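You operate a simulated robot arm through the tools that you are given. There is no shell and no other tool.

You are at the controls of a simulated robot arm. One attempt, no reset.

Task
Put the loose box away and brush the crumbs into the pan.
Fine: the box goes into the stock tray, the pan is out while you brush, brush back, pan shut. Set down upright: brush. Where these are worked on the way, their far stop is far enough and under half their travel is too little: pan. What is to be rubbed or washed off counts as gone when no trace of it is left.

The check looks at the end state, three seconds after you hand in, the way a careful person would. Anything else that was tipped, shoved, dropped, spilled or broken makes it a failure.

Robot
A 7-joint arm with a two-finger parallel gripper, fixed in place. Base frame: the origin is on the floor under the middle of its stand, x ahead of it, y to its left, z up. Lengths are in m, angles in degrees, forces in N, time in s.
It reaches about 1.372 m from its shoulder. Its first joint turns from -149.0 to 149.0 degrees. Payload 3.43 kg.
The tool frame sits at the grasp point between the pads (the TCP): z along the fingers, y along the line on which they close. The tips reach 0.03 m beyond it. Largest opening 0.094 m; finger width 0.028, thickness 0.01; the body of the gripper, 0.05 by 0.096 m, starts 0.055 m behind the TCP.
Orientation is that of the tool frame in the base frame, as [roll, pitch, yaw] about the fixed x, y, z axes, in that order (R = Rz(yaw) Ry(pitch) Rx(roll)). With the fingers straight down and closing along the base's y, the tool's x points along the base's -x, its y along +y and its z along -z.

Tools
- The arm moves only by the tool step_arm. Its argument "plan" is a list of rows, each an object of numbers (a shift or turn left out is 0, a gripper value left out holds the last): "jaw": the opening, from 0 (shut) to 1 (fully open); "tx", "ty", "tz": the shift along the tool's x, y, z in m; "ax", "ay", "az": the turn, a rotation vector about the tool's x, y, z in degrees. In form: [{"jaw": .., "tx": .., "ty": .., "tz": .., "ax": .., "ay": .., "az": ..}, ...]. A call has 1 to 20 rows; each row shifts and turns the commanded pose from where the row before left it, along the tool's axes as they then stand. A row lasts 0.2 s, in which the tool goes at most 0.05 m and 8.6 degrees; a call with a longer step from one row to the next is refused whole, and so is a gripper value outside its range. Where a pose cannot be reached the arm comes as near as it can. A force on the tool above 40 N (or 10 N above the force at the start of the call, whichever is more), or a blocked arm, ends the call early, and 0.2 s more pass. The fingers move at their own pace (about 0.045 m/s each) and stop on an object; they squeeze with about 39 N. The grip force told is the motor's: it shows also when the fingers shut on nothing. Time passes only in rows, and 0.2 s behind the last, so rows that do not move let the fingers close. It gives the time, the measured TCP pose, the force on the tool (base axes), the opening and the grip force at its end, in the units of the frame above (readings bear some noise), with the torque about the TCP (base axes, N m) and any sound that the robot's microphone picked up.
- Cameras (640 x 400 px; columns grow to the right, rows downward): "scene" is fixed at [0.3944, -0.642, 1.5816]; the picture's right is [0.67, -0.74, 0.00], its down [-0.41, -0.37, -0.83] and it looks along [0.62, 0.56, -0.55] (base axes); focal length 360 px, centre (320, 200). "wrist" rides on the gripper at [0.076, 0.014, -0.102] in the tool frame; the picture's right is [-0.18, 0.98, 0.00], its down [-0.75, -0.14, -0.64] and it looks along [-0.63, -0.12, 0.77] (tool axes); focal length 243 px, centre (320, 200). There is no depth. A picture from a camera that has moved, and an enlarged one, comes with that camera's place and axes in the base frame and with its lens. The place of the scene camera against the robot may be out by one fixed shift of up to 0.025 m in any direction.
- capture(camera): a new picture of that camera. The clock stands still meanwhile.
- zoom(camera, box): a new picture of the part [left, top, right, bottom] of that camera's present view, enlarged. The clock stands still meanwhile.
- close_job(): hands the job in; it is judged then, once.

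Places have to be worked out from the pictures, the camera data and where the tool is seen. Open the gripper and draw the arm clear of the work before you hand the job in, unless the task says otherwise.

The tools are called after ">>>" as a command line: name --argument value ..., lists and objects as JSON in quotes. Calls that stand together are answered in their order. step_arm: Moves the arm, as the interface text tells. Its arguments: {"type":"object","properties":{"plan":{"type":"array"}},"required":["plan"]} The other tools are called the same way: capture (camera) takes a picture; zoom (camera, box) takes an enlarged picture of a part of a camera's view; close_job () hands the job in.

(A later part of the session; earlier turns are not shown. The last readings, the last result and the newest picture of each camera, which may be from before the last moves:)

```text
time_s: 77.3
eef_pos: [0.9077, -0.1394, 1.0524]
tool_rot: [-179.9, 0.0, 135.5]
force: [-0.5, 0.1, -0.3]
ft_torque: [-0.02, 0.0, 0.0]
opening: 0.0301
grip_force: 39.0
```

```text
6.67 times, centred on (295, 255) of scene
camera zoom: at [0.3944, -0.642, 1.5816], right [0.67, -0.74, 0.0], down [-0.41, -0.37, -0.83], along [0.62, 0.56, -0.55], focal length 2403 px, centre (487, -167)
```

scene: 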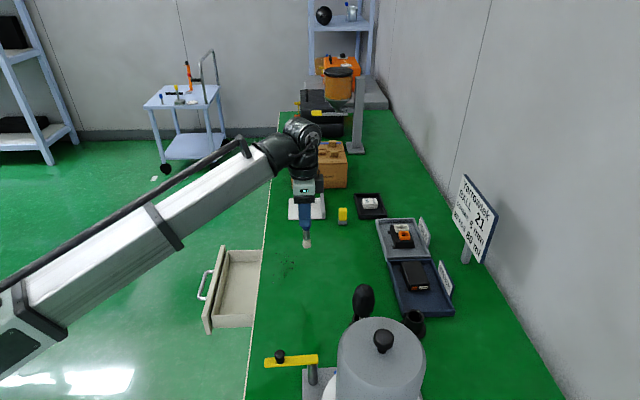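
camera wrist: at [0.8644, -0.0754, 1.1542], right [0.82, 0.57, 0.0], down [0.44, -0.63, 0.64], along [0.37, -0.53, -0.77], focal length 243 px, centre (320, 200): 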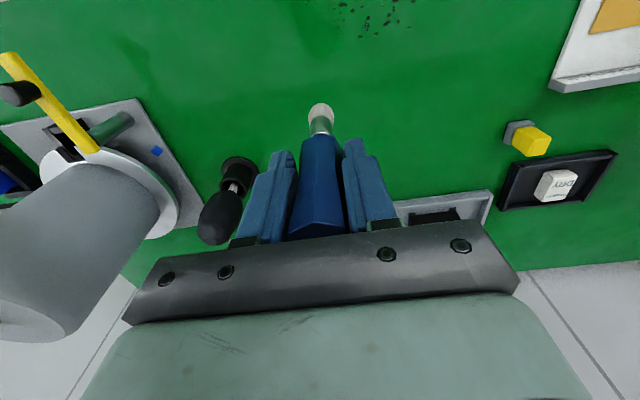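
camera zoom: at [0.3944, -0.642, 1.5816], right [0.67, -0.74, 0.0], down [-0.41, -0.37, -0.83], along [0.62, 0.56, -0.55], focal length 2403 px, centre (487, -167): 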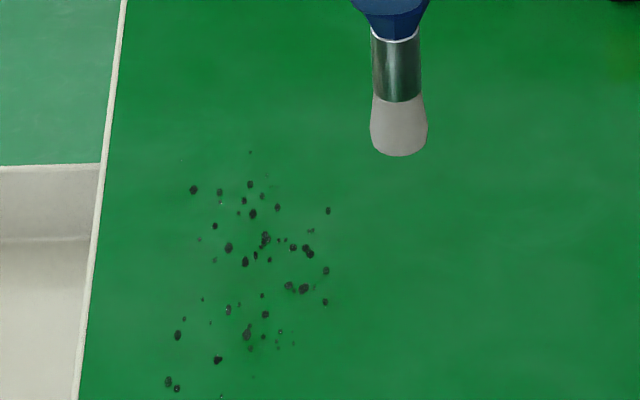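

Scene map agrees with the wrist: crumbs run ~0.55–0.715 along the edge and 0.63–0.71 in depth, edge at ≈0.599. I'm at (u≈0.55, n≈0.736), behind the first crumbs; I lower the brush to just above the bench.

>>> step_arm --plan '[{"tz": 0.01, "ty": -0.005}, {"tz": 0.02, "ty": -0.005}, {"tz": 0.02}, {"tz": 0.02}, {"tz": 0.02}, {"tz": 0.02}, {"tz": 0.01}, {"tz": 0.006}, {}]'

>>> capture --camera "wrist"

>>> zoom --camera "scene" --box '[260, 235, 330, 295]'

```text
time_s: 79.3
eef_pos: [0.8994, -0.146, 0.9261]
tool_rot: [-179.9, 0.0, 135.4]
force: [1.0, 0.1, -0.4]
ft_torque: [0.02, 0.0, -0.03]
opening: 0.0303
grip_force: 39.3
```

```text
taken
camera wrist: at [0.8574, -0.0833, 1.0282], right [0.82, 0.57, 0.0], down [0.44, -0.63, 0.64], along [0.37, -0.53, -0.77], focal length 243 px, centre (320, 200)
```

wrist: 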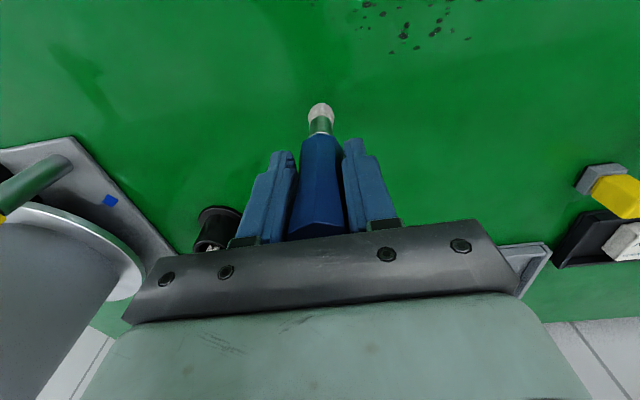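

```text
6.67 times, centred on (295, 265) of scene
camera zoom: at [0.3944, -0.642, 1.5816], right [0.67, -0.74, 0.0], down [-0.41, -0.37, -0.83], along [0.62, 0.56, -0.55], focal length 2403 px, centre (487, -233)
```

zoom: 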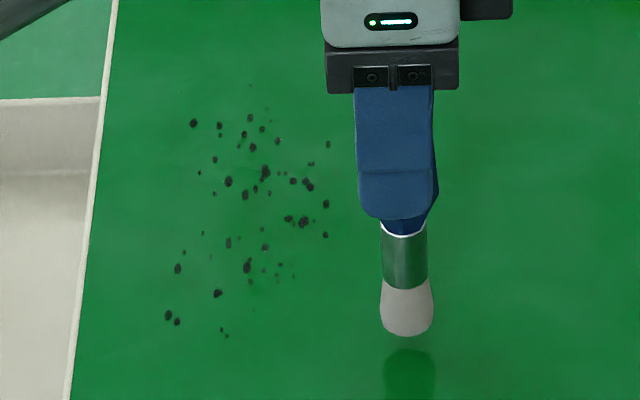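

Tip and its reflection show a gap of a few mm. Creeping down to touch.

>>> step_arm --plan '[{"tz": 0.002}, {"tz": 0.001}, {"tz": 0.001}, {}]'

```text
time_s: 80.3
eef_pos: [0.9, -0.1466, 0.922]
tool_rot: [-179.9, 0.0, 135.5]
force: [-0.1, 0.1, -0.2]
ft_torque: [0.01, -0.01, 0.0]
opening: 0.0302
grip_force: 39.7
```

>>> step_arm --plan '[{"tz": 0.001}, {"tz": 0.001}, {"tz": 0.001}, {}]'

>>> zoom --camera "scene" --box '[290, 265, 320, 295]'

```text
time_s: 81.3
eef_pos: [0.8992, -0.1462, 0.9192]
tool_rot: [-179.9, 0.0, 135.5]
force: [-0.9, 0.0, -0.6]
ft_torque: [0.01, 0.02, 0.01]
opening: 0.0298
grip_force: 39.7
```

```text
13.33 times, centred on (305, 280) of scene
camera zoom: at [0.3944, -0.642, 1.5816], right [0.67, -0.74, 0.0], down [-0.41, -0.37, -0.83], along [0.62, 0.56, -0.55], focal length 4806 px, centre (520, -867)
```

zoom: 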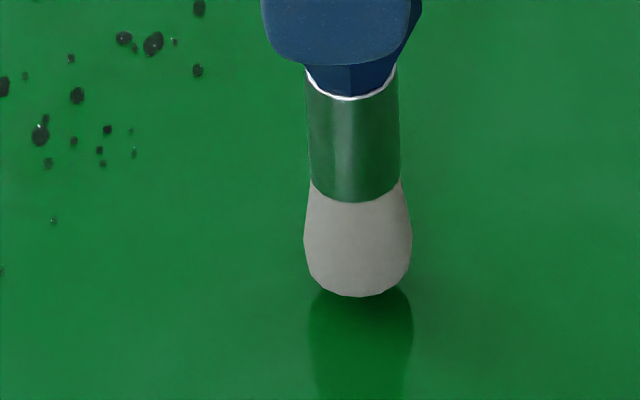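

>>> step_arm --plan '[{"tz": 0.001}, {"tz": 0.001}, {"tz": 0.001}, {}]'

```text
time_s: 82.3
eef_pos: [0.8998, -0.1467, 0.9169]
tool_rot: [-179.9, 0.0, 135.5]
force: [0.9, -0.2, 0.3]
ft_torque: [0.0, 0.04, 0.02]
opening: 0.03
grip_force: 39.1
```

Still no contact force; creeping a few more millimetres.

>>> step_arm --plan '[{"tz": 0.001}, {"tz": 0.001}, {}, {}]'

>>> zoom --camera "scene" --box '[290, 265, 320, 295]'

```text
time_s: 83.3
eef_pos: [0.9004, -0.1463, 0.9161]
tool_rot: [-179.9, 0.0, 135.5]
force: [0.7, -0.7, -0.5]
ft_torque: [0.01, 0.01, -0.01]
opening: 0.0302
grip_force: 39.3
```

```text
13.33 times, centred on (305, 280) of scene
camera zoom: at [0.3944, -0.642, 1.5816], right [0.67, -0.74, 0.0], down [-0.41, -0.37, -0.83], along [0.62, 0.56, -0.55], focal length 4806 px, centre (520, -867)
```

zoom: 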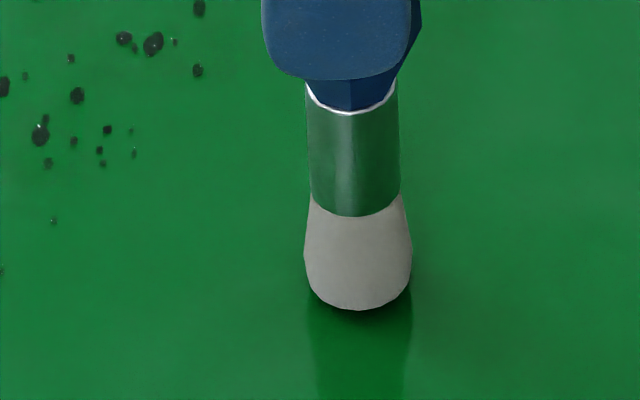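

A contact shadow is forming. One or two millimetres more.

>>> step_arm --plan '[{"tz": 0.001}, {}, {"tz": 0.001}, {}, {}]'

>>> zoom --camera "scene" --box '[290, 265, 320, 295]'

```text
time_s: 84.5
eef_pos: [0.8995, -0.1469, 0.9123]
tool_rot: [-179.9, 0.0, 135.5]
force: [0.1, -0.4, 0.0]
ft_torque: [0.01, -0.02, 0.03]
opening: 0.0301
grip_force: 38.3
```

```text
13.33 times, centred on (305, 280) of scene
camera zoom: at [0.3944, -0.642, 1.5816], right [0.67, -0.74, 0.0], down [-0.41, -0.37, -0.83], along [0.62, 0.56, -0.55], focal length 4806 px, centre (520, -867)
```

zoom: 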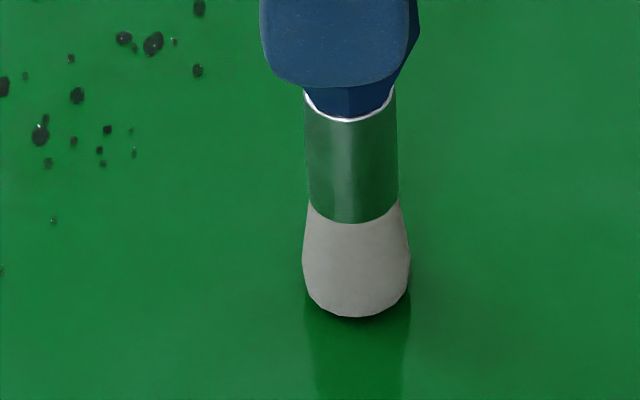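

>>> step_arm --plan '[{"tz": 0.001}, {}, {"tz": 0.001}, {}, {}]'

```text
time_s: 85.7
eef_pos: [0.8988, -0.1459, 0.91]
tool_rot: [-179.8, 0.0, 135.4]
force: [0.8, 0.5, -0.5]
ft_torque: [0.0, -0.03, -0.02]
opening: 0.0302
grip_force: 39.4
```

>>> step_arm --plan '[{"tz": 0.001}, {}, {"tz": 0.001}, {}, {}]'

>>> zoom --camera "scene" --box '[290, 265, 320, 295]'

>>> zoom --camera "wrist" --box '[280, 80, 360, 150]'

```text
time_s: 86.9
eef_pos: [0.9004, -0.1468, 0.9103]
tool_rot: [-180.0, 0.1, 135.6]
force: [1.3, -1.0, 27.5]
ft_torque: [-0.03, -0.02, -0.01]
opening: 0.0303
grip_force: 39.1
```

```text
13.33 times, centred on (305, 280) of scene
camera zoom: at [0.3944, -0.642, 1.5816], right [0.67, -0.74, 0.0], down [-0.41, -0.37, -0.83], along [0.62, 0.56, -0.55], focal length 4806 px, centre (520, -867)
```

zoom: 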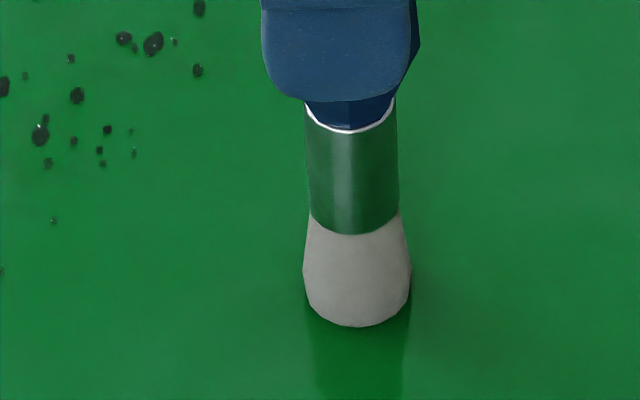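

```text
5.71 times, centred on (320, 115) of wrist
camera zoom: at [0.856, -0.0835, 1.0122], right [0.82, 0.57, 0.0], down [0.44, -0.63, 0.64], along [0.37, -0.53, -0.77], focal length 1386 px, centre (320, 686)
```

zoom: 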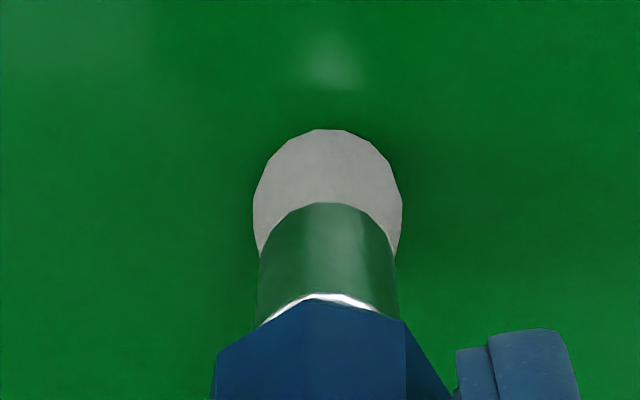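

Contact now: 27 N at TCP z≈0.910, so the bristles reach the bench there. I ease off ~1 mm and make the first stroke straight toward the edge and slightly past it over the pan.

>>> step_arm --plan '[{"tz": -0.0008}, {"tx": 0.006}, {"tx": 0.012}, {"tx": 0.012}, {"tx": 0.012}, {"tx": 0.012}, {"tx": 0.012}, {"tx": 0.012}, {"tx": 0.012}, {"tx": 0.012}, {"tx": 0.012}, {"tx": 0.012}, {"tx": 0.012}, {"tx": 0.012}, {"tx": 0.012}, {"tx": 0.012}, {"tx": 0.006}, {}]'

>>> zoom --camera "scene" --box '[200, 225, 320, 325]'

>>> capture --camera "wrist"

```text
time_s: 90.7
eef_pos: [0.7702, -0.0202, 0.9103]
tool_rot: [-179.9, 0.0, 135.6]
force: [-0.1, -0.1, -1.5]
ft_torque: [0.01, 0.0, -0.02]
opening: 0.0302
grip_force: 39.4
```

```text
4.00 times, centred on (260, 275) of scene
camera zoom: at [0.3944, -0.642, 1.5816], right [0.67, -0.74, 0.0], down [-0.41, -0.37, -0.83], along [0.62, 0.56, -0.55], focal length 1442 px, centre (560, -100)
```

zoom: 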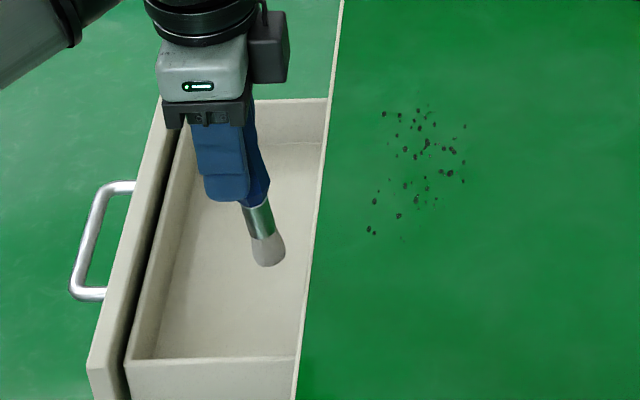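

```text
taken
camera wrist: at [0.7281, 0.0432, 1.0116], right [0.82, 0.57, 0.0], down [0.44, -0.63, 0.64], along [0.37, -0.53, -0.77], focal length 243 px, centre (320, 200)
```

wrist: 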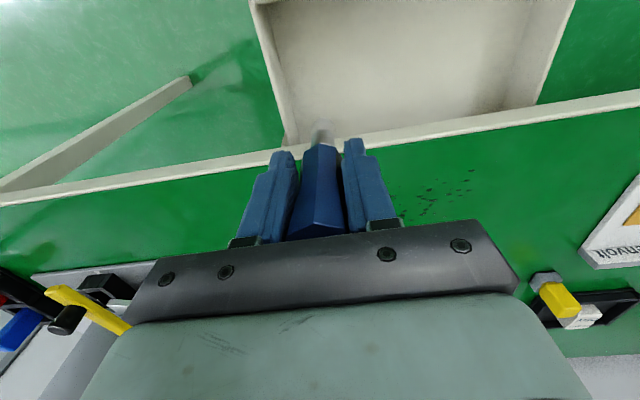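

The stroke passed just outside the crumbs, and the brush has pivoted in the grip (its tip lags back), since the jaws close across the stroke. I lift off and zoom to measure that pivot before correcting it.

>>> step_arm --plan '[{"tz": -0.02}, {"tz": -0.03}, {"tz": -0.03}, {}]'

>>> zoom --camera "wrist" --box '[270, 90, 370, 240]'

>>> zoom --camera "scene" --box '[200, 200, 320, 325]'

```text
time_s: 91.7
eef_pos: [0.7721, -0.02, 0.9879]
tool_rot: [-179.9, 0.0, 135.5]
force: [0.7, 0.7, -0.3]
ft_torque: [0.01, 0.05, 0.0]
opening: 0.0298
grip_force: 39.0
```

```text
2.67 times, centred on (320, 165) of wrist
camera zoom: at [0.7282, 0.0437, 1.0907], right [0.82, 0.57, 0.0], down [0.44, -0.63, 0.64], along [0.37, -0.53, -0.77], focal length 647 px, centre (320, 293)
```

zoom: 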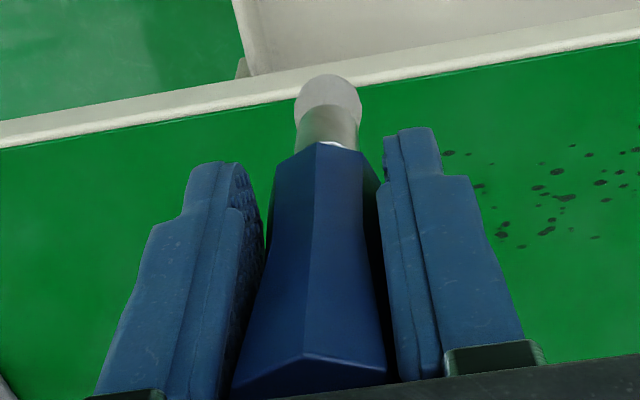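

```text
3.20 times, centred on (260, 262) of scene
camera zoom: at [0.3944, -0.642, 1.5816], right [0.67, -0.74, 0.0], down [-0.41, -0.37, -0.83], along [0.62, 0.56, -0.55], focal length 1154 px, centre (512, 0)
```

zoom: 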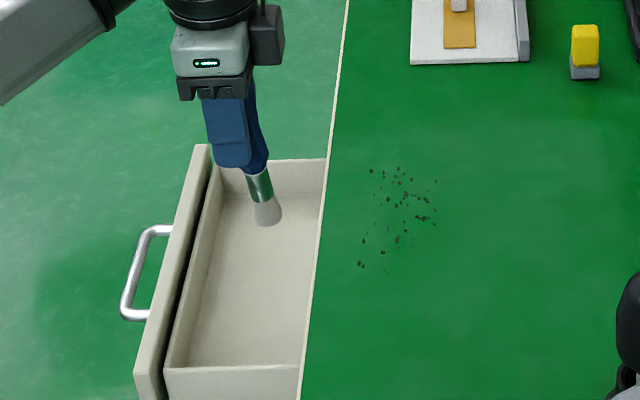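

The pivot is about 7–8°. I'll turn the hand 90° so the jaws close along the stroke direction (then the pads hold the brush against drag) and tip it 7.5° to make the brush vertical again.

>>> step_arm --plan '[{"az": -4}, {"az": -7.5}, {"az": -7.5}, {"az": -7.5}, {"az": -7.5}, {"az": -7.5}, {"az": -7.5}, {"az": -7.5}, {"az": -7.5}, {"az": -7.5}, {"az": -7.5}, {"az": -7.5}, {"az": -4}, {"ay": 3.5}, {"ay": 4}, {}]'

>>> capture --camera "wrist"

>>> zoom --camera "scene" --box '[200, 200, 320, 325]'

```text
time_s: 95.1
eef_pos: [0.7738, -0.0197, 0.9883]
tool_rot: [180.0, -7.5, -134.0]
force: [-0.4, 0.2, 0.4]
ft_torque: [-0.01, 0.0, 0.02]
opening: 0.0299
grip_force: 39.1
```

```text
taken
camera wrist: at [0.72, -0.0546, 1.1004], right [-0.58, 0.81, -0.02], down [0.68, 0.5, 0.54], along [0.45, 0.29, -0.84], focal length 243 px, centre (320, 200)
```

wrist: 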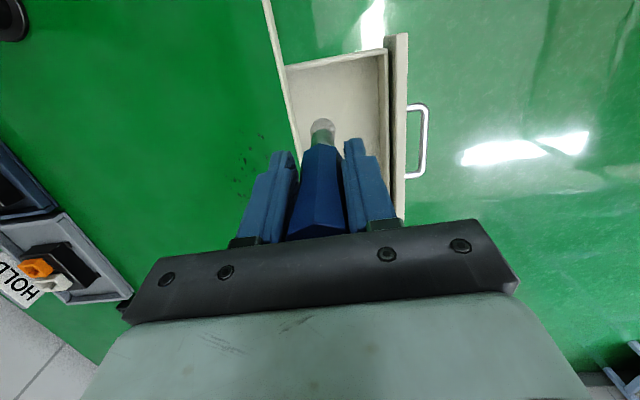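

```text
3.20 times, centred on (260, 262) of scene
camera zoom: at [0.3944, -0.642, 1.5816], right [0.67, -0.74, 0.0], down [-0.41, -0.37, -0.83], along [0.62, 0.56, -0.55], focal length 1154 px, centre (512, 0)
```

zoom: 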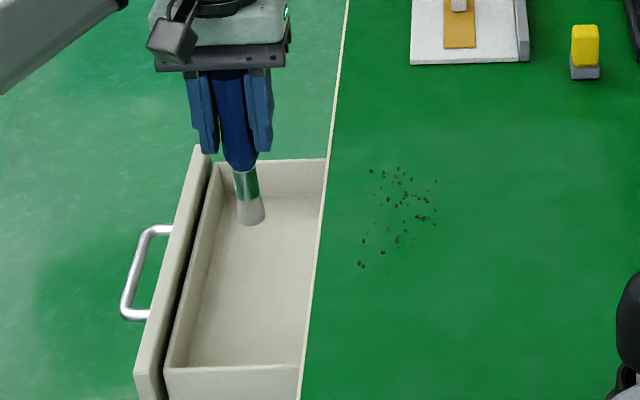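

Brush is vertical again with the jaws along the stroke. I move behind the first crumbs (u≈0.556, n≈0.735) and lower to just above contact.

>>> step_arm --plan '[{"tx": -0.001, "ty": -0.011}, {"tx": -0.002, "ty": -0.028, "tz": -0.0003}, {"tx": -0.002, "ty": -0.028, "tz": -0.0003}, {"tx": -0.002, "ty": -0.028, "tz": -0.0003}, {"tx": -0.002, "ty": -0.028, "tz": -0.0003}, {"tx": -0.002, "ty": -0.028, "tz": -0.0003}, {"tx": -0.0012, "ty": -0.018, "tz": -0.0002}, {"tx": -0.001, "ty": -0.01}, {"tx": -0.0013, "tz": 0.01}, {"tx": -0.0026, "tz": 0.02}, {"tx": -0.0026, "tz": 0.02}, {"tx": -0.0013, "tz": 0.01}, {"tx": -0.001, "tz": 0.008}, {"tx": -0.0005, "tz": 0.004}, {}]'

>>> zoom --camera "scene" --box '[260, 235, 330, 295]'

```text
time_s: 98.3
eef_pos: [0.9099, -0.1355, 0.9161]
tool_rot: [-180.0, -7.6, -134.0]
force: [0.3, 0.5, -1.0]
ft_torque: [0.01, 0.0, 0.01]
opening: 0.0298
grip_force: 38.2
```

```text
6.67 times, centred on (295, 265) of scene
camera zoom: at [0.3944, -0.642, 1.5816], right [0.67, -0.74, 0.0], down [-0.41, -0.37, -0.83], along [0.62, 0.56, -0.55], focal length 2403 px, centre (487, -233)
```

zoom: 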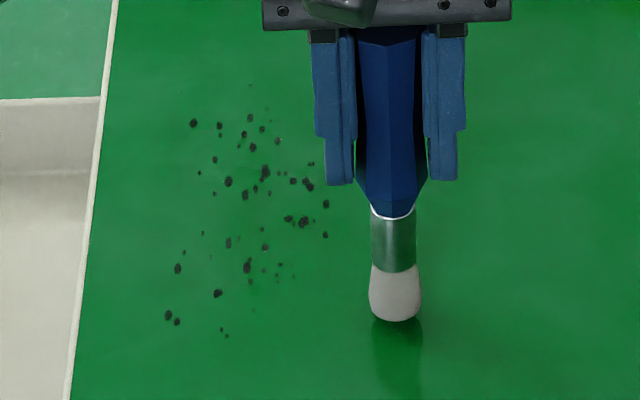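

Aligned with the lowest crumbs. Creeping to light contact.

>>> step_arm --plan '[{"tx": -0.0003, "tz": 0.002}, {"tx": -0.0003, "tz": 0.002}, {"tx": -0.0001, "tz": 0.001}, {}]'

```text
time_s: 99.3
eef_pos: [0.9094, -0.1359, 0.9122]
tool_rot: [180.0, -7.6, -134.0]
force: [-0.2, 0.3, -0.1]
ft_torque: [0.0, 0.02, -0.03]
opening: 0.0299
grip_force: 39.1
```

>>> step_arm --plan '[{"tx": -0.0001, "tz": 0.001}, {}, {"tx": -0.0001, "tz": 0.0007}, {}, {}]'

```text
time_s: 100.5
eef_pos: [0.908, -0.1354, 0.909]
tool_rot: [-179.9, -7.6, -134.0]
force: [1.5, 0.5, -0.7]
ft_torque: [0.0, 0.0, 0.0]
opening: 0.0299
grip_force: 39.0
```

>>> step_arm --plan '[{"tx": -0.0001, "tz": 0.0007}, {}, {"tx": -0.0001, "tz": 0.0007}, {}, {}]'

```text
time_s: 101.7
eef_pos: [0.9086, -0.1351, 0.9093]
tool_rot: [-179.9, -7.6, -134.0]
force: [0.2, -0.3, 10.6]
ft_torque: [0.11, -0.11, -0.02]
opening: 0.03
grip_force: 38.7
```

Light contact (≈10 N). Now the stroke along this line toward the pan.

>>> step_arm --plan '[{"ty": 0.006, "tx": -0.0002}, {"ty": 0.012, "tx": -0.0003}, {"ty": 0.012, "tx": -0.0003}, {"ty": 0.012, "tx": -0.0003}, {"ty": 0.012, "tx": -0.0003}, {"ty": 0.012, "tx": -0.0003}, {"ty": 0.012, "tx": -0.0003}, {"ty": 0.012, "tx": -0.0003}, {"ty": 0.012, "tx": -0.0003}, {"ty": 0.012, "tx": -0.0003}, {"ty": 0.012, "tx": -0.0003}, {"ty": 0.012, "tx": -0.0003}, {"ty": 0.012, "tx": -0.0003}, {"ty": 0.012, "tx": -0.0003}, {"ty": 0.012, "tx": -0.0003}, {"ty": 0.006, "tx": -0.0002}, {}]'

>>> zoom --camera "scene" --box '[200, 225, 320, 325]'

>>> capture --camera "wrist"

```text
time_s: 105.3
eef_pos: [0.7842, -0.0057, 0.9082]
tool_rot: [180.0, -7.7, -134.0]
force: [0.7, 0.4, 0.3]
ft_torque: [0.0, 0.01, 0.0]
opening: 0.0297
grip_force: 38.9
```

```text
4.00 times, centred on (260, 275) of scene
camera zoom: at [0.3944, -0.642, 1.5816], right [0.67, -0.74, 0.0], down [-0.41, -0.37, -0.83], along [0.62, 0.56, -0.55], focal length 1442 px, centre (560, -100)
```

zoom: 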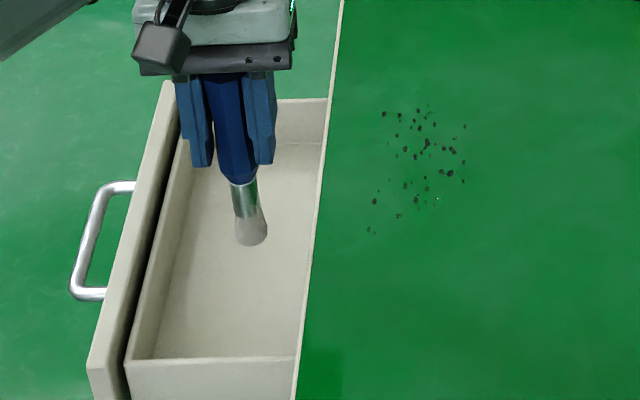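

```text
taken
camera wrist: at [0.7316, -0.0409, 1.0189], right [-0.58, 0.81, -0.02], down [0.68, 0.5, 0.54], along [0.45, 0.29, -0.84], focal length 243 px, centre (320, 200)
```

wrist: 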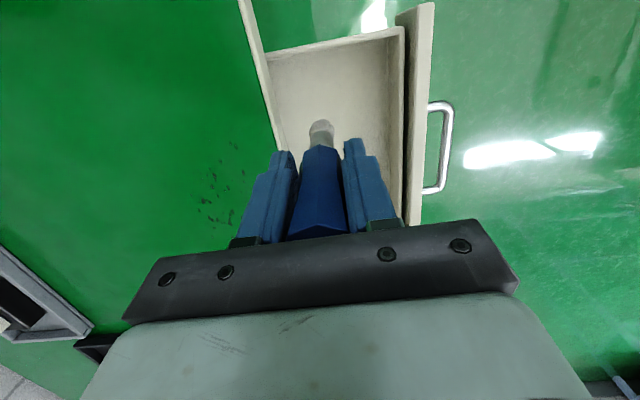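

The lowest crumbs look changed. Zooming to see what the stroke did.

>>> zoom --camera "scene" --box '[260, 235, 330, 295]'

>>> zoom --camera "scene" --box '[215, 245, 285, 325]'

```text
6.67 times, centred on (295, 265) of scene
camera zoom: at [0.3944, -0.642, 1.5816], right [0.67, -0.74, 0.0], down [-0.41, -0.37, -0.83], along [0.62, 0.56, -0.55], focal length 2403 px, centre (487, -233)
```

zoom: 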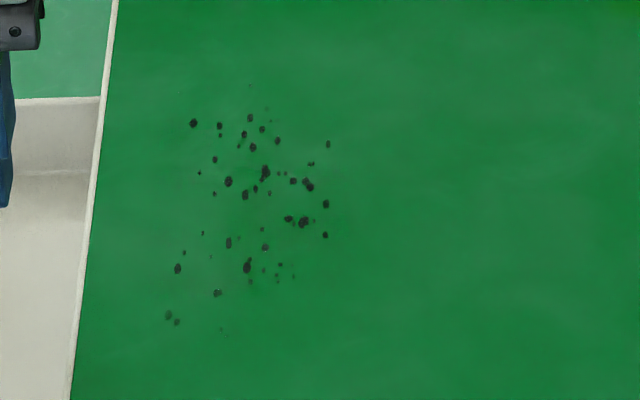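

```text
5.00 times, centred on (250, 285) of scene
camera zoom: at [0.3944, -0.642, 1.5816], right [0.67, -0.74, 0.0], down [-0.41, -0.37, -0.83], along [0.62, 0.56, -0.55], focal length 1802 px, centre (670, -225)
```

zoom: 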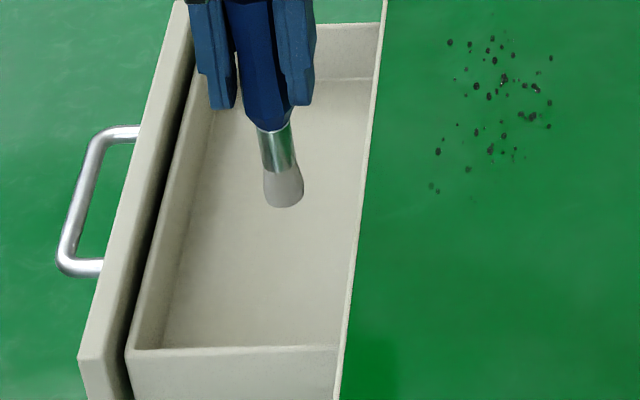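

The crumbs fade where the bristles pass (roughly two-thirds gone in one pass), so I need several overlapping passes over the whole patch. I lift, return, shift 6 mm along the edge and repeat with slightly more pressure.

>>> step_arm --plan '[{"tx": 0.002, "tz": -0.015}, {"ty": -0.03, "tx": -0.0003, "tz": -0.0002}, {"ty": -0.036, "tx": -0.0004, "tz": -0.0002}, {"ty": -0.036, "tx": -0.0003, "tz": -0.0002}, {"ty": -0.036, "tx": -0.0004, "tz": -0.0002}, {"ty": -0.036, "tx": -0.0003}, {"tx": -0.0015, "tz": 0.01}, {"tx": -0.0005, "tz": 0.0052}, {"ty": 0.012, "tx": -0.0003}, {"ty": 0.015, "tx": -0.0004}, {"ty": 0.015, "tx": -0.0004}, {"ty": 0.015, "tx": -0.0004}, {"ty": 0.015, "tx": -0.0004}, {"ty": 0.015, "tx": -0.0004}, {"ty": 0.015, "tx": -0.0004}, {"ty": 0.015, "tx": -0.0004}, {"ty": 0.015, "tx": -0.0004}, {"ty": 0.015, "tx": -0.0004}, {"ty": 0.015, "tx": -0.0004}, {"ty": 0.012, "tx": -0.0003}]'

>>> zoom --camera "scene" --box '[260, 235, 330, 295]'

```text
time_s: 109.5
eef_pos: [0.7881, -0.0021, 0.9081]
tool_rot: [179.9, -7.7, -134.0]
force: [0.5, 0.0, -1.1]
ft_torque: [-0.01, 0.03, -0.02]
opening: 0.0298
grip_force: 39.2
```

```text
6.67 times, centred on (295, 265) of scene
camera zoom: at [0.3944, -0.642, 1.5816], right [0.67, -0.74, 0.0], down [-0.41, -0.37, -0.83], along [0.62, 0.56, -0.55], focal length 2403 px, centre (487, -233)
```

zoom: 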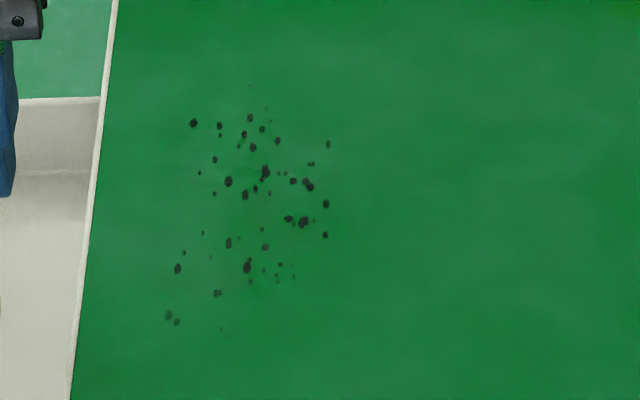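

Little changed this time, so contact was probably too light. I'll return to the start of the line, set contact by force reading, then stroke.

>>> step_arm --plan '[{"tx": 0.002, "tz": -0.015}, {"ty": -0.03, "tx": 0.0007}, {"ty": -0.036, "tx": 0.0009}, {"ty": -0.036, "tx": 0.0009}, {"ty": -0.036, "tx": 0.0009}, {"ty": -0.036, "tx": 0.0009}, {"tx": -0.0015, "tz": 0.01}, {"tx": -0.0006, "tz": 0.005}, {}, {}]'

```text
time_s: 111.7
eef_pos: [0.9105, -0.1282, 0.9085]
tool_rot: [180.0, -7.6, -134.0]
force: [1.1, -0.6, -0.5]
ft_torque: [0.01, 0.0, -0.03]
opening: 0.0299
grip_force: 39.1
```

>>> step_arm --plan '[{"tx": -0.0001, "tz": 0.001}, {}, {}]'

```text
time_s: 112.5
eef_pos: [0.9103, -0.1275, 0.9069]
tool_rot: [-180.0, -7.7, -134.0]
force: [-0.2, -0.7, 6.4]
ft_torque: [-0.11, -0.05, 0.01]
opening: 0.03
grip_force: 38.9
```

6 N contact. I press a bit further and stroke in two parts to see the force midway.

>>> step_arm --plan '[{"tx": -0.0001, "tz": 0.0008}, {}, {"ty": 0.008, "tx": -0.0002}, {"ty": 0.01, "tx": -0.0003}, {"ty": 0.01, "tx": -0.0003}, {"ty": 0.01, "tx": -0.0003}, {"ty": 0.01, "tx": -0.0003}]'

>>> zoom --camera "scene" --box '[260, 235, 330, 295]'

```text
time_s: 114.1
eef_pos: [0.8768, -0.0922, 0.9073]
tool_rot: [-180.0, -7.7, -134.0]
force: [7.4, -7.1, 13.3]
ft_torque: [-0.66, -0.81, -0.08]
opening: 0.03
grip_force: 39.3
```

```text
6.67 times, centred on (295, 265) of scene
camera zoom: at [0.3944, -0.642, 1.5816], right [0.67, -0.74, 0.0], down [-0.41, -0.37, -0.83], along [0.62, 0.56, -0.55], focal length 2403 px, centre (487, -233)
```

zoom: 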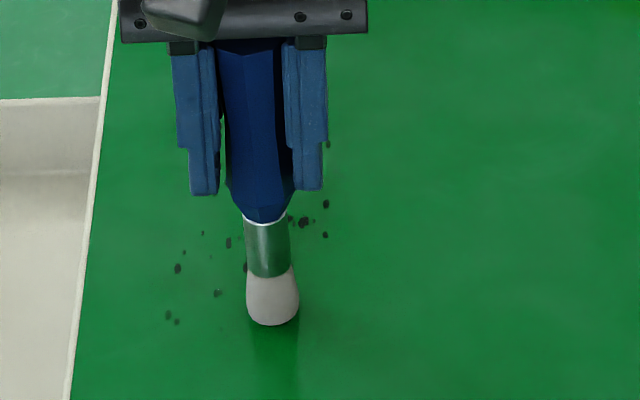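

Good contact (13 N down, 10 N drag). Finishing the stroke past the edge.

>>> step_arm --plan '[{"ty": 0.01, "tx": -0.0003}, {"ty": 0.01, "tx": -0.0003}, {"ty": 0.01, "tx": -0.0003}, {"ty": 0.01, "tx": -0.0003}, {"ty": 0.01, "tx": -0.0003}, {"ty": 0.01, "tx": -0.0003}, {"ty": 0.01, "tx": -0.0003}, {"ty": 0.01, "tx": -0.0003}, {"ty": 0.01, "tx": -0.0003}, {"ty": 0.01, "tx": -0.0003}, {"ty": 0.01, "tx": -0.0003}, {"ty": 0.01, "tx": -0.0003}, {}]'

>>> zoom --camera "scene" --box '[260, 235, 330, 295]'

```text
time_s: 116.9
eef_pos: [0.7931, -0.0051, 0.9068]
tool_rot: [-180.0, -7.6, -134.1]
force: [-0.2, -0.2, -0.9]
ft_torque: [-0.02, 0.02, 0.0]
opening: 0.0301
grip_force: 38.5
```

```text
6.67 times, centred on (295, 265) of scene
camera zoom: at [0.3944, -0.642, 1.5816], right [0.67, -0.74, 0.0], down [-0.41, -0.37, -0.83], along [0.62, 0.56, -0.55], focal length 2403 px, centre (487, -233)
```

zoom: 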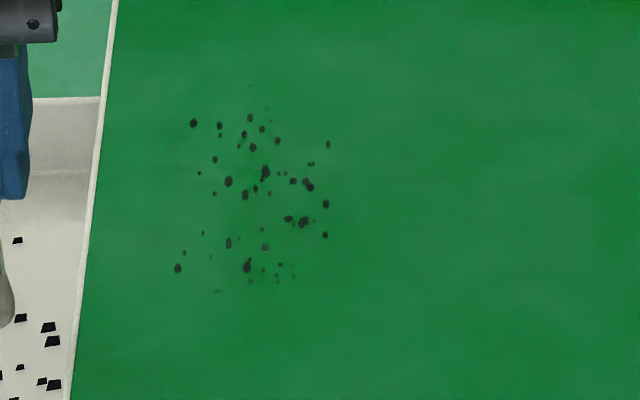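

Excellent: with real contact the crumbs vanish and drop into the pan. I continue with the next line, 12 mm further along, keeping the same height.

>>> step_arm --plan '[{"tx": 0.002, "tz": -0.015}, {"ty": -0.041, "tx": -0.0017, "tz": -0.0004}, {"ty": -0.042, "tx": -0.0017, "tz": -0.0004}, {"ty": -0.041, "tx": -0.0017, "tz": -0.0004}, {"ty": -0.041, "tx": -0.0018, "tz": -0.0004}, {"tx": -0.0013, "tz": 0.01}, {"tx": -0.0007, "tz": 0.005}, {"ty": 0.0125, "tx": -0.0003}, {"ty": 0.0125, "tx": -0.0003}, {"ty": 0.0125, "tx": -0.0003}, {"ty": 0.0125, "tx": -0.0003}, {"ty": 0.0125, "tx": -0.0003}, {"ty": 0.0125, "tx": -0.0003}, {"ty": 0.0125, "tx": -0.0003}, {"ty": 0.0125, "tx": -0.0003}, {"ty": 0.0125, "tx": -0.0003}, {"ty": 0.0125, "tx": -0.0003}, {"ty": 0.0125, "tx": -0.0003}, {"ty": 0.0125, "tx": -0.0003}, {}]'

>>> zoom --camera "scene" --box '[250, 235, 320, 295]'

```text
time_s: 121.1
eef_pos: [0.8125, -0.0086, 0.9056]
tool_rot: [-180.0, -7.6, -134.0]
force: [0.0, 0.2, -0.6]
ft_torque: [-0.01, -0.03, -0.02]
opening: 0.0299
grip_force: 39.0
```

```text
6.67 times, centred on (285, 265) of scene
camera zoom: at [0.3944, -0.642, 1.5816], right [0.67, -0.74, 0.0], down [-0.41, -0.37, -0.83], along [0.62, 0.56, -0.55], focal length 2403 px, centre (553, -233)
```

zoom: 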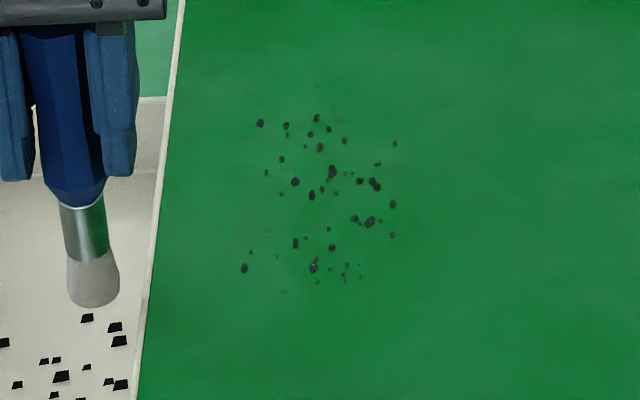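

Pan now holds crumbs. The next line; this time I pause at contact to verify the force.

>>> step_arm --plan '[{"tx": 0.002, "tz": -0.015}, {"ty": -0.037, "tx": -0.001, "tz": -0.0003}, {"ty": -0.038, "tx": -0.001, "tz": -0.0003}, {"ty": -0.038, "tx": -0.001, "tz": -0.0003}, {"ty": -0.037, "tx": -0.001, "tz": -0.0003}, {"tx": -0.0013, "tz": 0.01}, {"tx": -0.0007, "tz": 0.005}, {}, {}]'

```text
time_s: 123.1
eef_pos: [0.9226, -0.1099, 0.9059]
tool_rot: [179.9, -7.6, -134.0]
force: [0.3, 0.0, -0.2]
ft_torque: [-0.01, -0.01, -0.02]
opening: 0.03
grip_force: 39.0
```

No contact at this height; the brush must be creeping upward slightly in the grip. I find contact again in small steps.

>>> step_arm --plan '[{"tx": -0.0001, "tz": 0.0008}, {}, {"tx": -0.0001, "tz": 0.0005}, {}, {}]'

>>> zoom --camera "scene" --box '[270, 205, 330, 285]'

```text
time_s: 124.3
eef_pos: [0.9217, -0.1103, 0.906]
tool_rot: [-179.9, -7.5, -134.0]
force: [2.5, 0.8, 15.1]
ft_torque: [0.34, -0.34, -0.04]
opening: 0.0299
grip_force: 39.4
```

```text
5.00 times, centred on (300, 245) of scene
camera zoom: at [0.3944, -0.642, 1.5816], right [0.67, -0.74, 0.0], down [-0.41, -0.37, -0.83], along [0.62, 0.56, -0.55], focal length 1802 px, centre (420, -25)
```

zoom: 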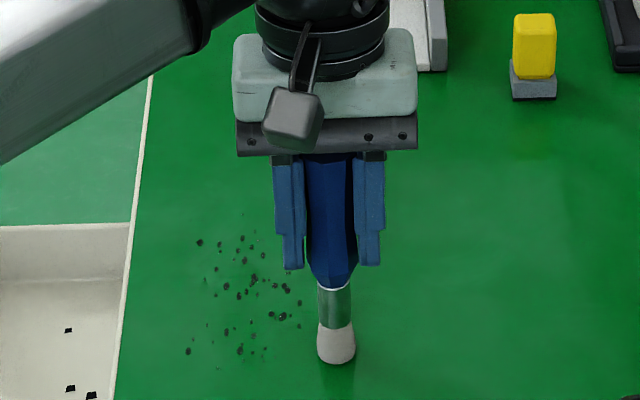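

15 N contact, brush upright. Stroke.

>>> step_arm --plan '[{"ty": 0.0125, "tx": -0.0003}, {"ty": 0.0125, "tx": -0.0003}, {"ty": 0.0125, "tx": -0.0003}, {"ty": 0.0125, "tx": -0.0003}, {"ty": 0.0125, "tx": -0.0003}, {"ty": 0.0125, "tx": -0.0003}, {"ty": 0.0125, "tx": -0.0003}, {"ty": 0.0125, "tx": -0.0003}, {"ty": 0.0125, "tx": -0.0003}, {"ty": 0.0125, "tx": -0.0003}, {"ty": 0.0125, "tx": -0.0003}, {"ty": 0.0125, "tx": -0.0003}, {}, {"tx": 0.002, "tz": -0.015}, {"ty": -0.037, "tx": -0.0015, "tz": -0.0003}, {"ty": -0.038, "tx": -0.0016, "tz": -0.0003}, {"ty": -0.038, "tx": -0.0015, "tz": -0.0003}, {"ty": -0.037, "tx": -0.0016, "tz": -0.0003}, {"tx": -0.0013, "tz": 0.01}, {"tx": -0.0007, "tz": 0.005}]'

>>> zoom --camera "scene" --box '[250, 235, 320, 295]'

```text
time_s: 128.5
eef_pos: [0.9304, -0.1029, 0.9052]
tool_rot: [-179.9, -7.6, -134.1]
force: [1.1, -0.6, 6.2]
ft_torque: [-0.02, -0.06, -0.01]
opening: 0.0299
grip_force: 39.6
```

```text
6.67 times, centred on (285, 265) of scene
camera zoom: at [0.3944, -0.642, 1.5816], right [0.67, -0.74, 0.0], down [-0.41, -0.37, -0.83], along [0.62, 0.56, -0.55], focal length 2403 px, centre (553, -233)
```

zoom: 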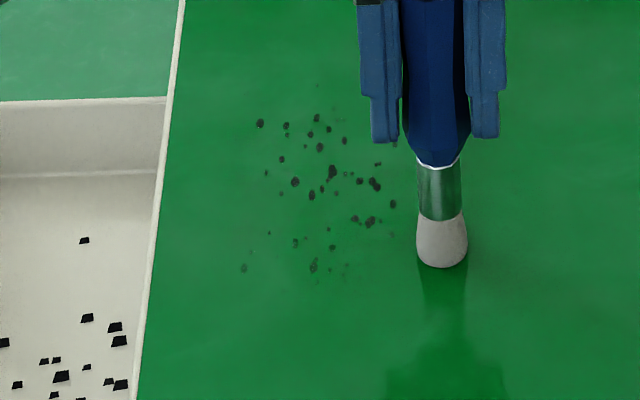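

Crumbs keep fading and more lie in the pan. Contact is ≈6 N here; I press slightly more, stroke, and return to the next line.

>>> step_arm --plan '[{"tx": -0.0001, "tz": 0.0006}, {"ty": 0.0125, "tx": -0.0003}, {"ty": 0.0125, "tx": -0.0003}, {"ty": 0.0125, "tx": -0.0003}, {"ty": 0.0125, "tx": -0.0003}, {"ty": 0.0125, "tx": -0.0003}, {"ty": 0.0125, "tx": -0.0003}, {"ty": 0.0125, "tx": -0.0003}, {"ty": 0.0125, "tx": -0.0003}, {"ty": 0.0125, "tx": -0.0003}, {"ty": 0.0125, "tx": -0.0003}, {"ty": 0.0125, "tx": -0.0003}, {"ty": 0.0125, "tx": -0.0003}, {"tx": 0.002, "tz": -0.015}, {"ty": -0.037, "tx": -0.001, "tz": -0.0003}, {"ty": -0.038, "tx": -0.001, "tz": -0.0003}, {"ty": -0.038, "tx": -0.001, "tz": -0.0003}, {"ty": -0.037, "tx": -0.001, "tz": -0.0002}, {"tx": -0.0013, "tz": 0.01}, {"tx": -0.0007, "tz": 0.005}]'

>>> zoom --camera "scene" --box '[250, 235, 320, 295]'

```text
time_s: 132.7
eef_pos: [0.9343, -0.0986, 0.9049]
tool_rot: [-180.0, -7.6, -134.0]
force: [-0.1, -0.3, -0.3]
ft_torque: [-0.04, 0.01, -0.05]
opening: 0.0295
grip_force: 39.3
```

```text
6.67 times, centred on (285, 265) of scene
camera zoom: at [0.3944, -0.642, 1.5816], right [0.67, -0.74, 0.0], down [-0.41, -0.37, -0.83], along [0.62, 0.56, -0.55], focal length 2403 px, centre (553, -233)
```

zoom: 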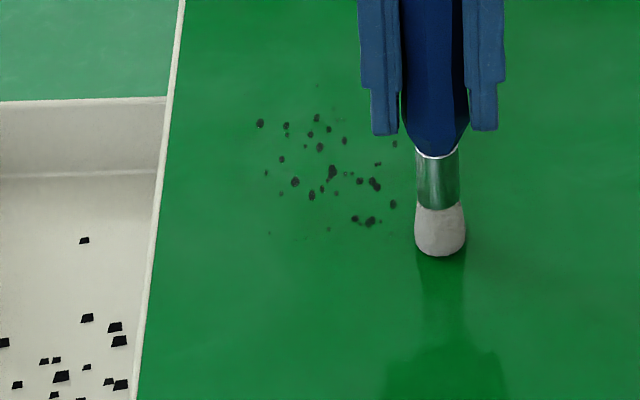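

Everything on the near end is gone. I shift 1 cm further along and set contact.

>>> step_arm --plan '[{"tx": 0.0003, "tz": -0.003}, {"tx": -0.01, "tz": -0.0013}, {"tx": -0.0003, "tz": 0.003}, {"tx": -0.0001, "tz": 0.0006}, {}, {"tx": -0.0001, "tz": 0.0004}, {}]'

```text
time_s: 134.3
eef_pos: [0.9415, -0.0908, 0.9043]
tool_rot: [180.0, -7.5, -134.0]
force: [-0.2, 0.5, 4.4]
ft_torque: [0.06, 0.0, 0.02]
opening: 0.0298
grip_force: 38.9
```

>>> step_arm --plan '[{"tx": -0.0001, "tz": 0.0007}, {"ty": 0.0125, "tx": -0.0003}, {"ty": 0.0125, "tx": -0.0003}, {"ty": 0.0125, "tx": -0.0003}, {"ty": 0.0125, "tx": -0.0003}, {"ty": 0.0125, "tx": -0.0003}, {"ty": 0.0125, "tx": -0.0003}, {"ty": 0.0125, "tx": -0.0003}, {"ty": 0.0125, "tx": -0.0003}, {"ty": 0.0125, "tx": -0.0003}, {"ty": 0.0125, "tx": -0.0003}, {"ty": 0.0125, "tx": -0.0003}, {"ty": 0.0125, "tx": -0.0003}, {"tx": 0.002, "tz": -0.015}, {"ty": -0.037, "tx": -0.0015, "tz": -0.0003}, {"ty": -0.038, "tx": -0.0015, "tz": -0.0003}, {"ty": -0.038, "tx": -0.0016, "tz": -0.0003}, {"ty": -0.037, "tx": -0.0015, "tz": -0.0003}, {"tx": -0.0013, "tz": 0.01}, {"tx": -0.0007, "tz": 0.005}]'

>>> zoom --camera "scene" --box '[250, 235, 320, 295]'

```text
time_s: 138.5
eef_pos: [0.9474, -0.0827, 0.9044]
tool_rot: [-179.9, -7.6, -134.0]
force: [0.3, -0.2, 9.7]
ft_torque: [0.04, -0.06, 0.0]
opening: 0.0294
grip_force: 39.1
```

```text
6.67 times, centred on (285, 265) of scene
camera zoom: at [0.3944, -0.642, 1.5816], right [0.67, -0.74, 0.0], down [-0.41, -0.37, -0.83], along [0.62, 0.56, -0.55], focal length 2403 px, centre (553, -233)
```

zoom: 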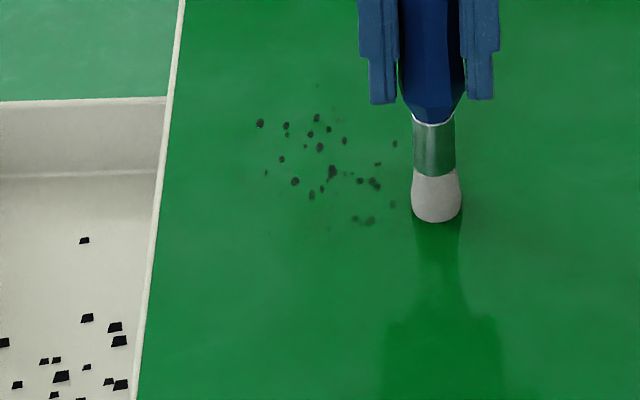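

Fading well; contact ≈10 N here. Next stroke, then return with an 8 mm shift.

>>> step_arm --plan '[{"tx": -0.0001, "tz": 0.0005}, {"ty": 0.0125, "tx": -0.0003}, {"ty": 0.0125, "tx": -0.0003}, {"ty": 0.0125, "tx": -0.0003}, {"ty": 0.0125, "tx": -0.0003}, {"ty": 0.0125, "tx": -0.0003}, {"ty": 0.0125, "tx": -0.0003}, {"ty": 0.0125, "tx": -0.0003}, {"ty": 0.0125, "tx": -0.0003}, {"ty": 0.0125, "tx": -0.0003}, {"ty": 0.0125, "tx": -0.0003}, {"ty": 0.0125, "tx": -0.0003}, {"ty": 0.0125, "tx": -0.0003}, {"tx": 0.002, "tz": -0.015}, {"ty": -0.037, "tx": -0.001, "tz": -0.0003}, {"ty": -0.038, "tx": -0.001, "tz": -0.0002}, {"ty": -0.038, "tx": -0.001, "tz": -0.0002}, {"ty": -0.037, "tx": -0.001, "tz": -0.0002}, {"tx": -0.0013, "tz": 0.01}, {"tx": -0.0007, "tz": 0.0054}]'

>>> zoom --camera "scene" --box '[250, 235, 320, 295]'

```text
time_s: 142.7
eef_pos: [0.9538, -0.0774, 0.9021]
tool_rot: [179.9, -7.6, -134.0]
force: [0.4, -0.5, 5.8]
ft_torque: [0.03, -0.03, -0.04]
opening: 0.0295
grip_force: 38.8
```

```text
6.67 times, centred on (285, 265) of scene
camera zoom: at [0.3944, -0.642, 1.5816], right [0.67, -0.74, 0.0], down [-0.41, -0.37, -0.83], along [0.62, 0.56, -0.55], focal length 2403 px, centre (553, -233)
```

zoom: 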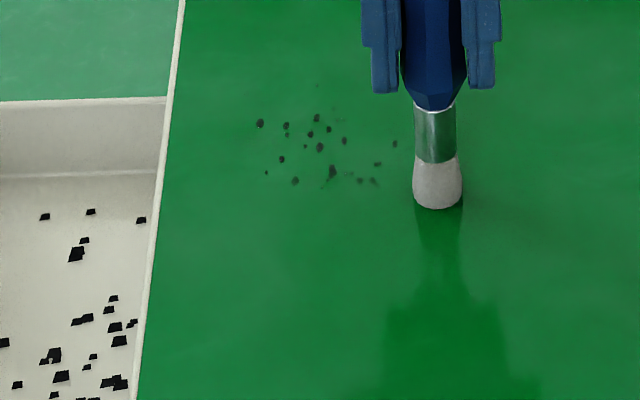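

Progress continues; everything up to the middle is gone. Next stroke and shift of 1 cm.

>>> step_arm --plan '[{"tx": -0.0001, "tz": 0.0007}, {"ty": 0.0125, "tx": -0.0003}, {"ty": 0.0125, "tx": -0.0003}, {"ty": 0.0125, "tx": -0.0003}, {"ty": 0.0125, "tx": -0.0003}, {"ty": 0.0125, "tx": -0.0003}, {"ty": 0.0125, "tx": -0.0003}, {"ty": 0.0125, "tx": -0.0003}, {"ty": 0.0125, "tx": -0.0003}, {"ty": 0.0125, "tx": -0.0003}, {"ty": 0.0125, "tx": -0.0003}, {"ty": 0.0125, "tx": -0.0003}, {"ty": 0.0125, "tx": -0.0003}, {"tx": 0.002, "tz": -0.015}, {"ty": -0.037, "tx": -0.0015, "tz": -0.0003}, {"ty": -0.038, "tx": -0.0015, "tz": -0.0003}, {"ty": -0.038, "tx": -0.0016, "tz": -0.0002}, {"ty": -0.037, "tx": -0.0015, "tz": -0.0002}, {"tx": -0.0013, "tz": 0.01}, {"tx": -0.0007, "tz": 0.0054}]'

>>> zoom --camera "scene" --box '[250, 235, 320, 295]'

```text
time_s: 146.9
eef_pos: [0.961, -0.0697, 0.9023]
tool_rot: [180.0, -7.6, -134.0]
force: [-0.1, -0.5, 5.4]
ft_torque: [-0.03, -0.04, -0.01]
opening: 0.0295
grip_force: 38.7
```

```text
6.67 times, centred on (285, 265) of scene
camera zoom: at [0.3944, -0.642, 1.5816], right [0.67, -0.74, 0.0], down [-0.41, -0.37, -0.83], along [0.62, 0.56, -0.55], focal length 2403 px, centre (553, -233)
```

zoom: 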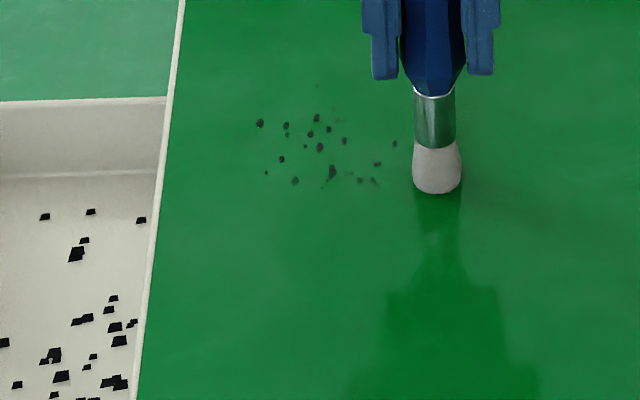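

That last pass apparently didn't bite. I press to a firmer contact before the next stroke.

>>> step_arm --plan '[{"tx": -0.0001, "tz": 0.0008}, {}, {"tx": -0.0001, "tz": 0.0004}, {}]'

```text
time_s: 147.9
eef_pos: [0.96, -0.0698, 0.9007]
tool_rot: [-179.9, -7.6, -134.0]
force: [4.0, -1.9, 23.1]
ft_torque: [0.05, -0.46, -0.04]
opening: 0.0295
grip_force: 39.0
```

>>> step_arm --plan '[{"ty": 0.0125, "tx": -0.0003}, {"ty": 0.0125, "tx": -0.0003}, {"ty": 0.0125, "tx": -0.0003}, {"ty": 0.0125, "tx": -0.0003}, {"ty": 0.0125, "tx": -0.0003}, {"ty": 0.0125, "tx": -0.0003}, {"ty": 0.0125, "tx": -0.0003}, {"ty": 0.0125, "tx": -0.0003}, {"ty": 0.0125, "tx": -0.0003}, {"ty": 0.0125, "tx": -0.0003}, {"ty": 0.0125, "tx": -0.0003}, {"ty": 0.0125, "tx": -0.0003}, {"tx": 0.002, "tz": -0.015}, {"ty": -0.037, "tx": -0.001, "tz": -0.0003}, {"ty": -0.038, "tx": -0.001, "tz": -0.0003}, {"ty": -0.038, "tx": -0.001, "tz": -0.0002}, {"ty": -0.037, "tx": -0.001, "tz": -0.0002}, {"tx": -0.0013, "tz": 0.01}, {"tx": -0.0007, "tz": 0.005}, {}]'

>>> zoom --camera "scene" --box '[250, 235, 320, 295]'

```text
time_s: 152.1
eef_pos: [0.9651, -0.0672, 0.9001]
tool_rot: [180.0, -7.6, -134.0]
force: [0.2, -0.6, 0.2]
ft_torque: [0.02, -0.02, -0.04]
opening: 0.0294
grip_force: 38.9
```

```text
6.67 times, centred on (285, 265) of scene
camera zoom: at [0.3944, -0.642, 1.5816], right [0.67, -0.74, 0.0], down [-0.41, -0.37, -0.83], along [0.62, 0.56, -0.55], focal length 2403 px, centre (553, -233)
```

zoom: 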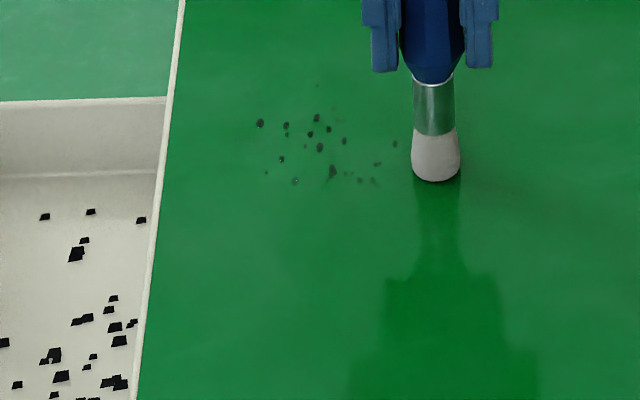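

The brush has been sliding up in the jaws; its top should now be about at the palm, which will stop it. I set contact again.

>>> step_arm --plan '[{"tx": -0.0001, "tz": 0.001}, {}, {"tx": -0.0001, "tz": 0.0006}, {}, {}]'

>>> zoom --camera "wrist" --box '[240, 80, 400, 250]'

```text
time_s: 153.3
eef_pos: [0.965, -0.0658, 0.8981]
tool_rot: [180.0, -7.5, -134.0]
force: [1.7, 0.3, 9.9]
ft_torque: [0.14, -0.25, -0.02]
opening: 0.0292
grip_force: 38.3
```

```text
2.35 times, centred on (320, 165) of wrist
camera zoom: at [0.9126, -0.1003, 1.0099], right [-0.58, 0.81, -0.03], down [0.68, 0.5, 0.54], along [0.45, 0.29, -0.84], focal length 571 px, centre (320, 282)
```

zoom: 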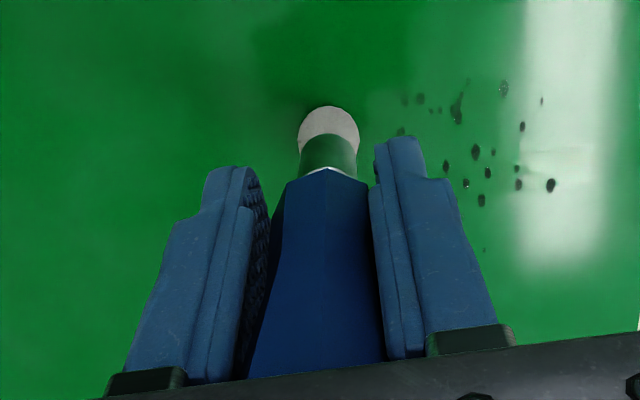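

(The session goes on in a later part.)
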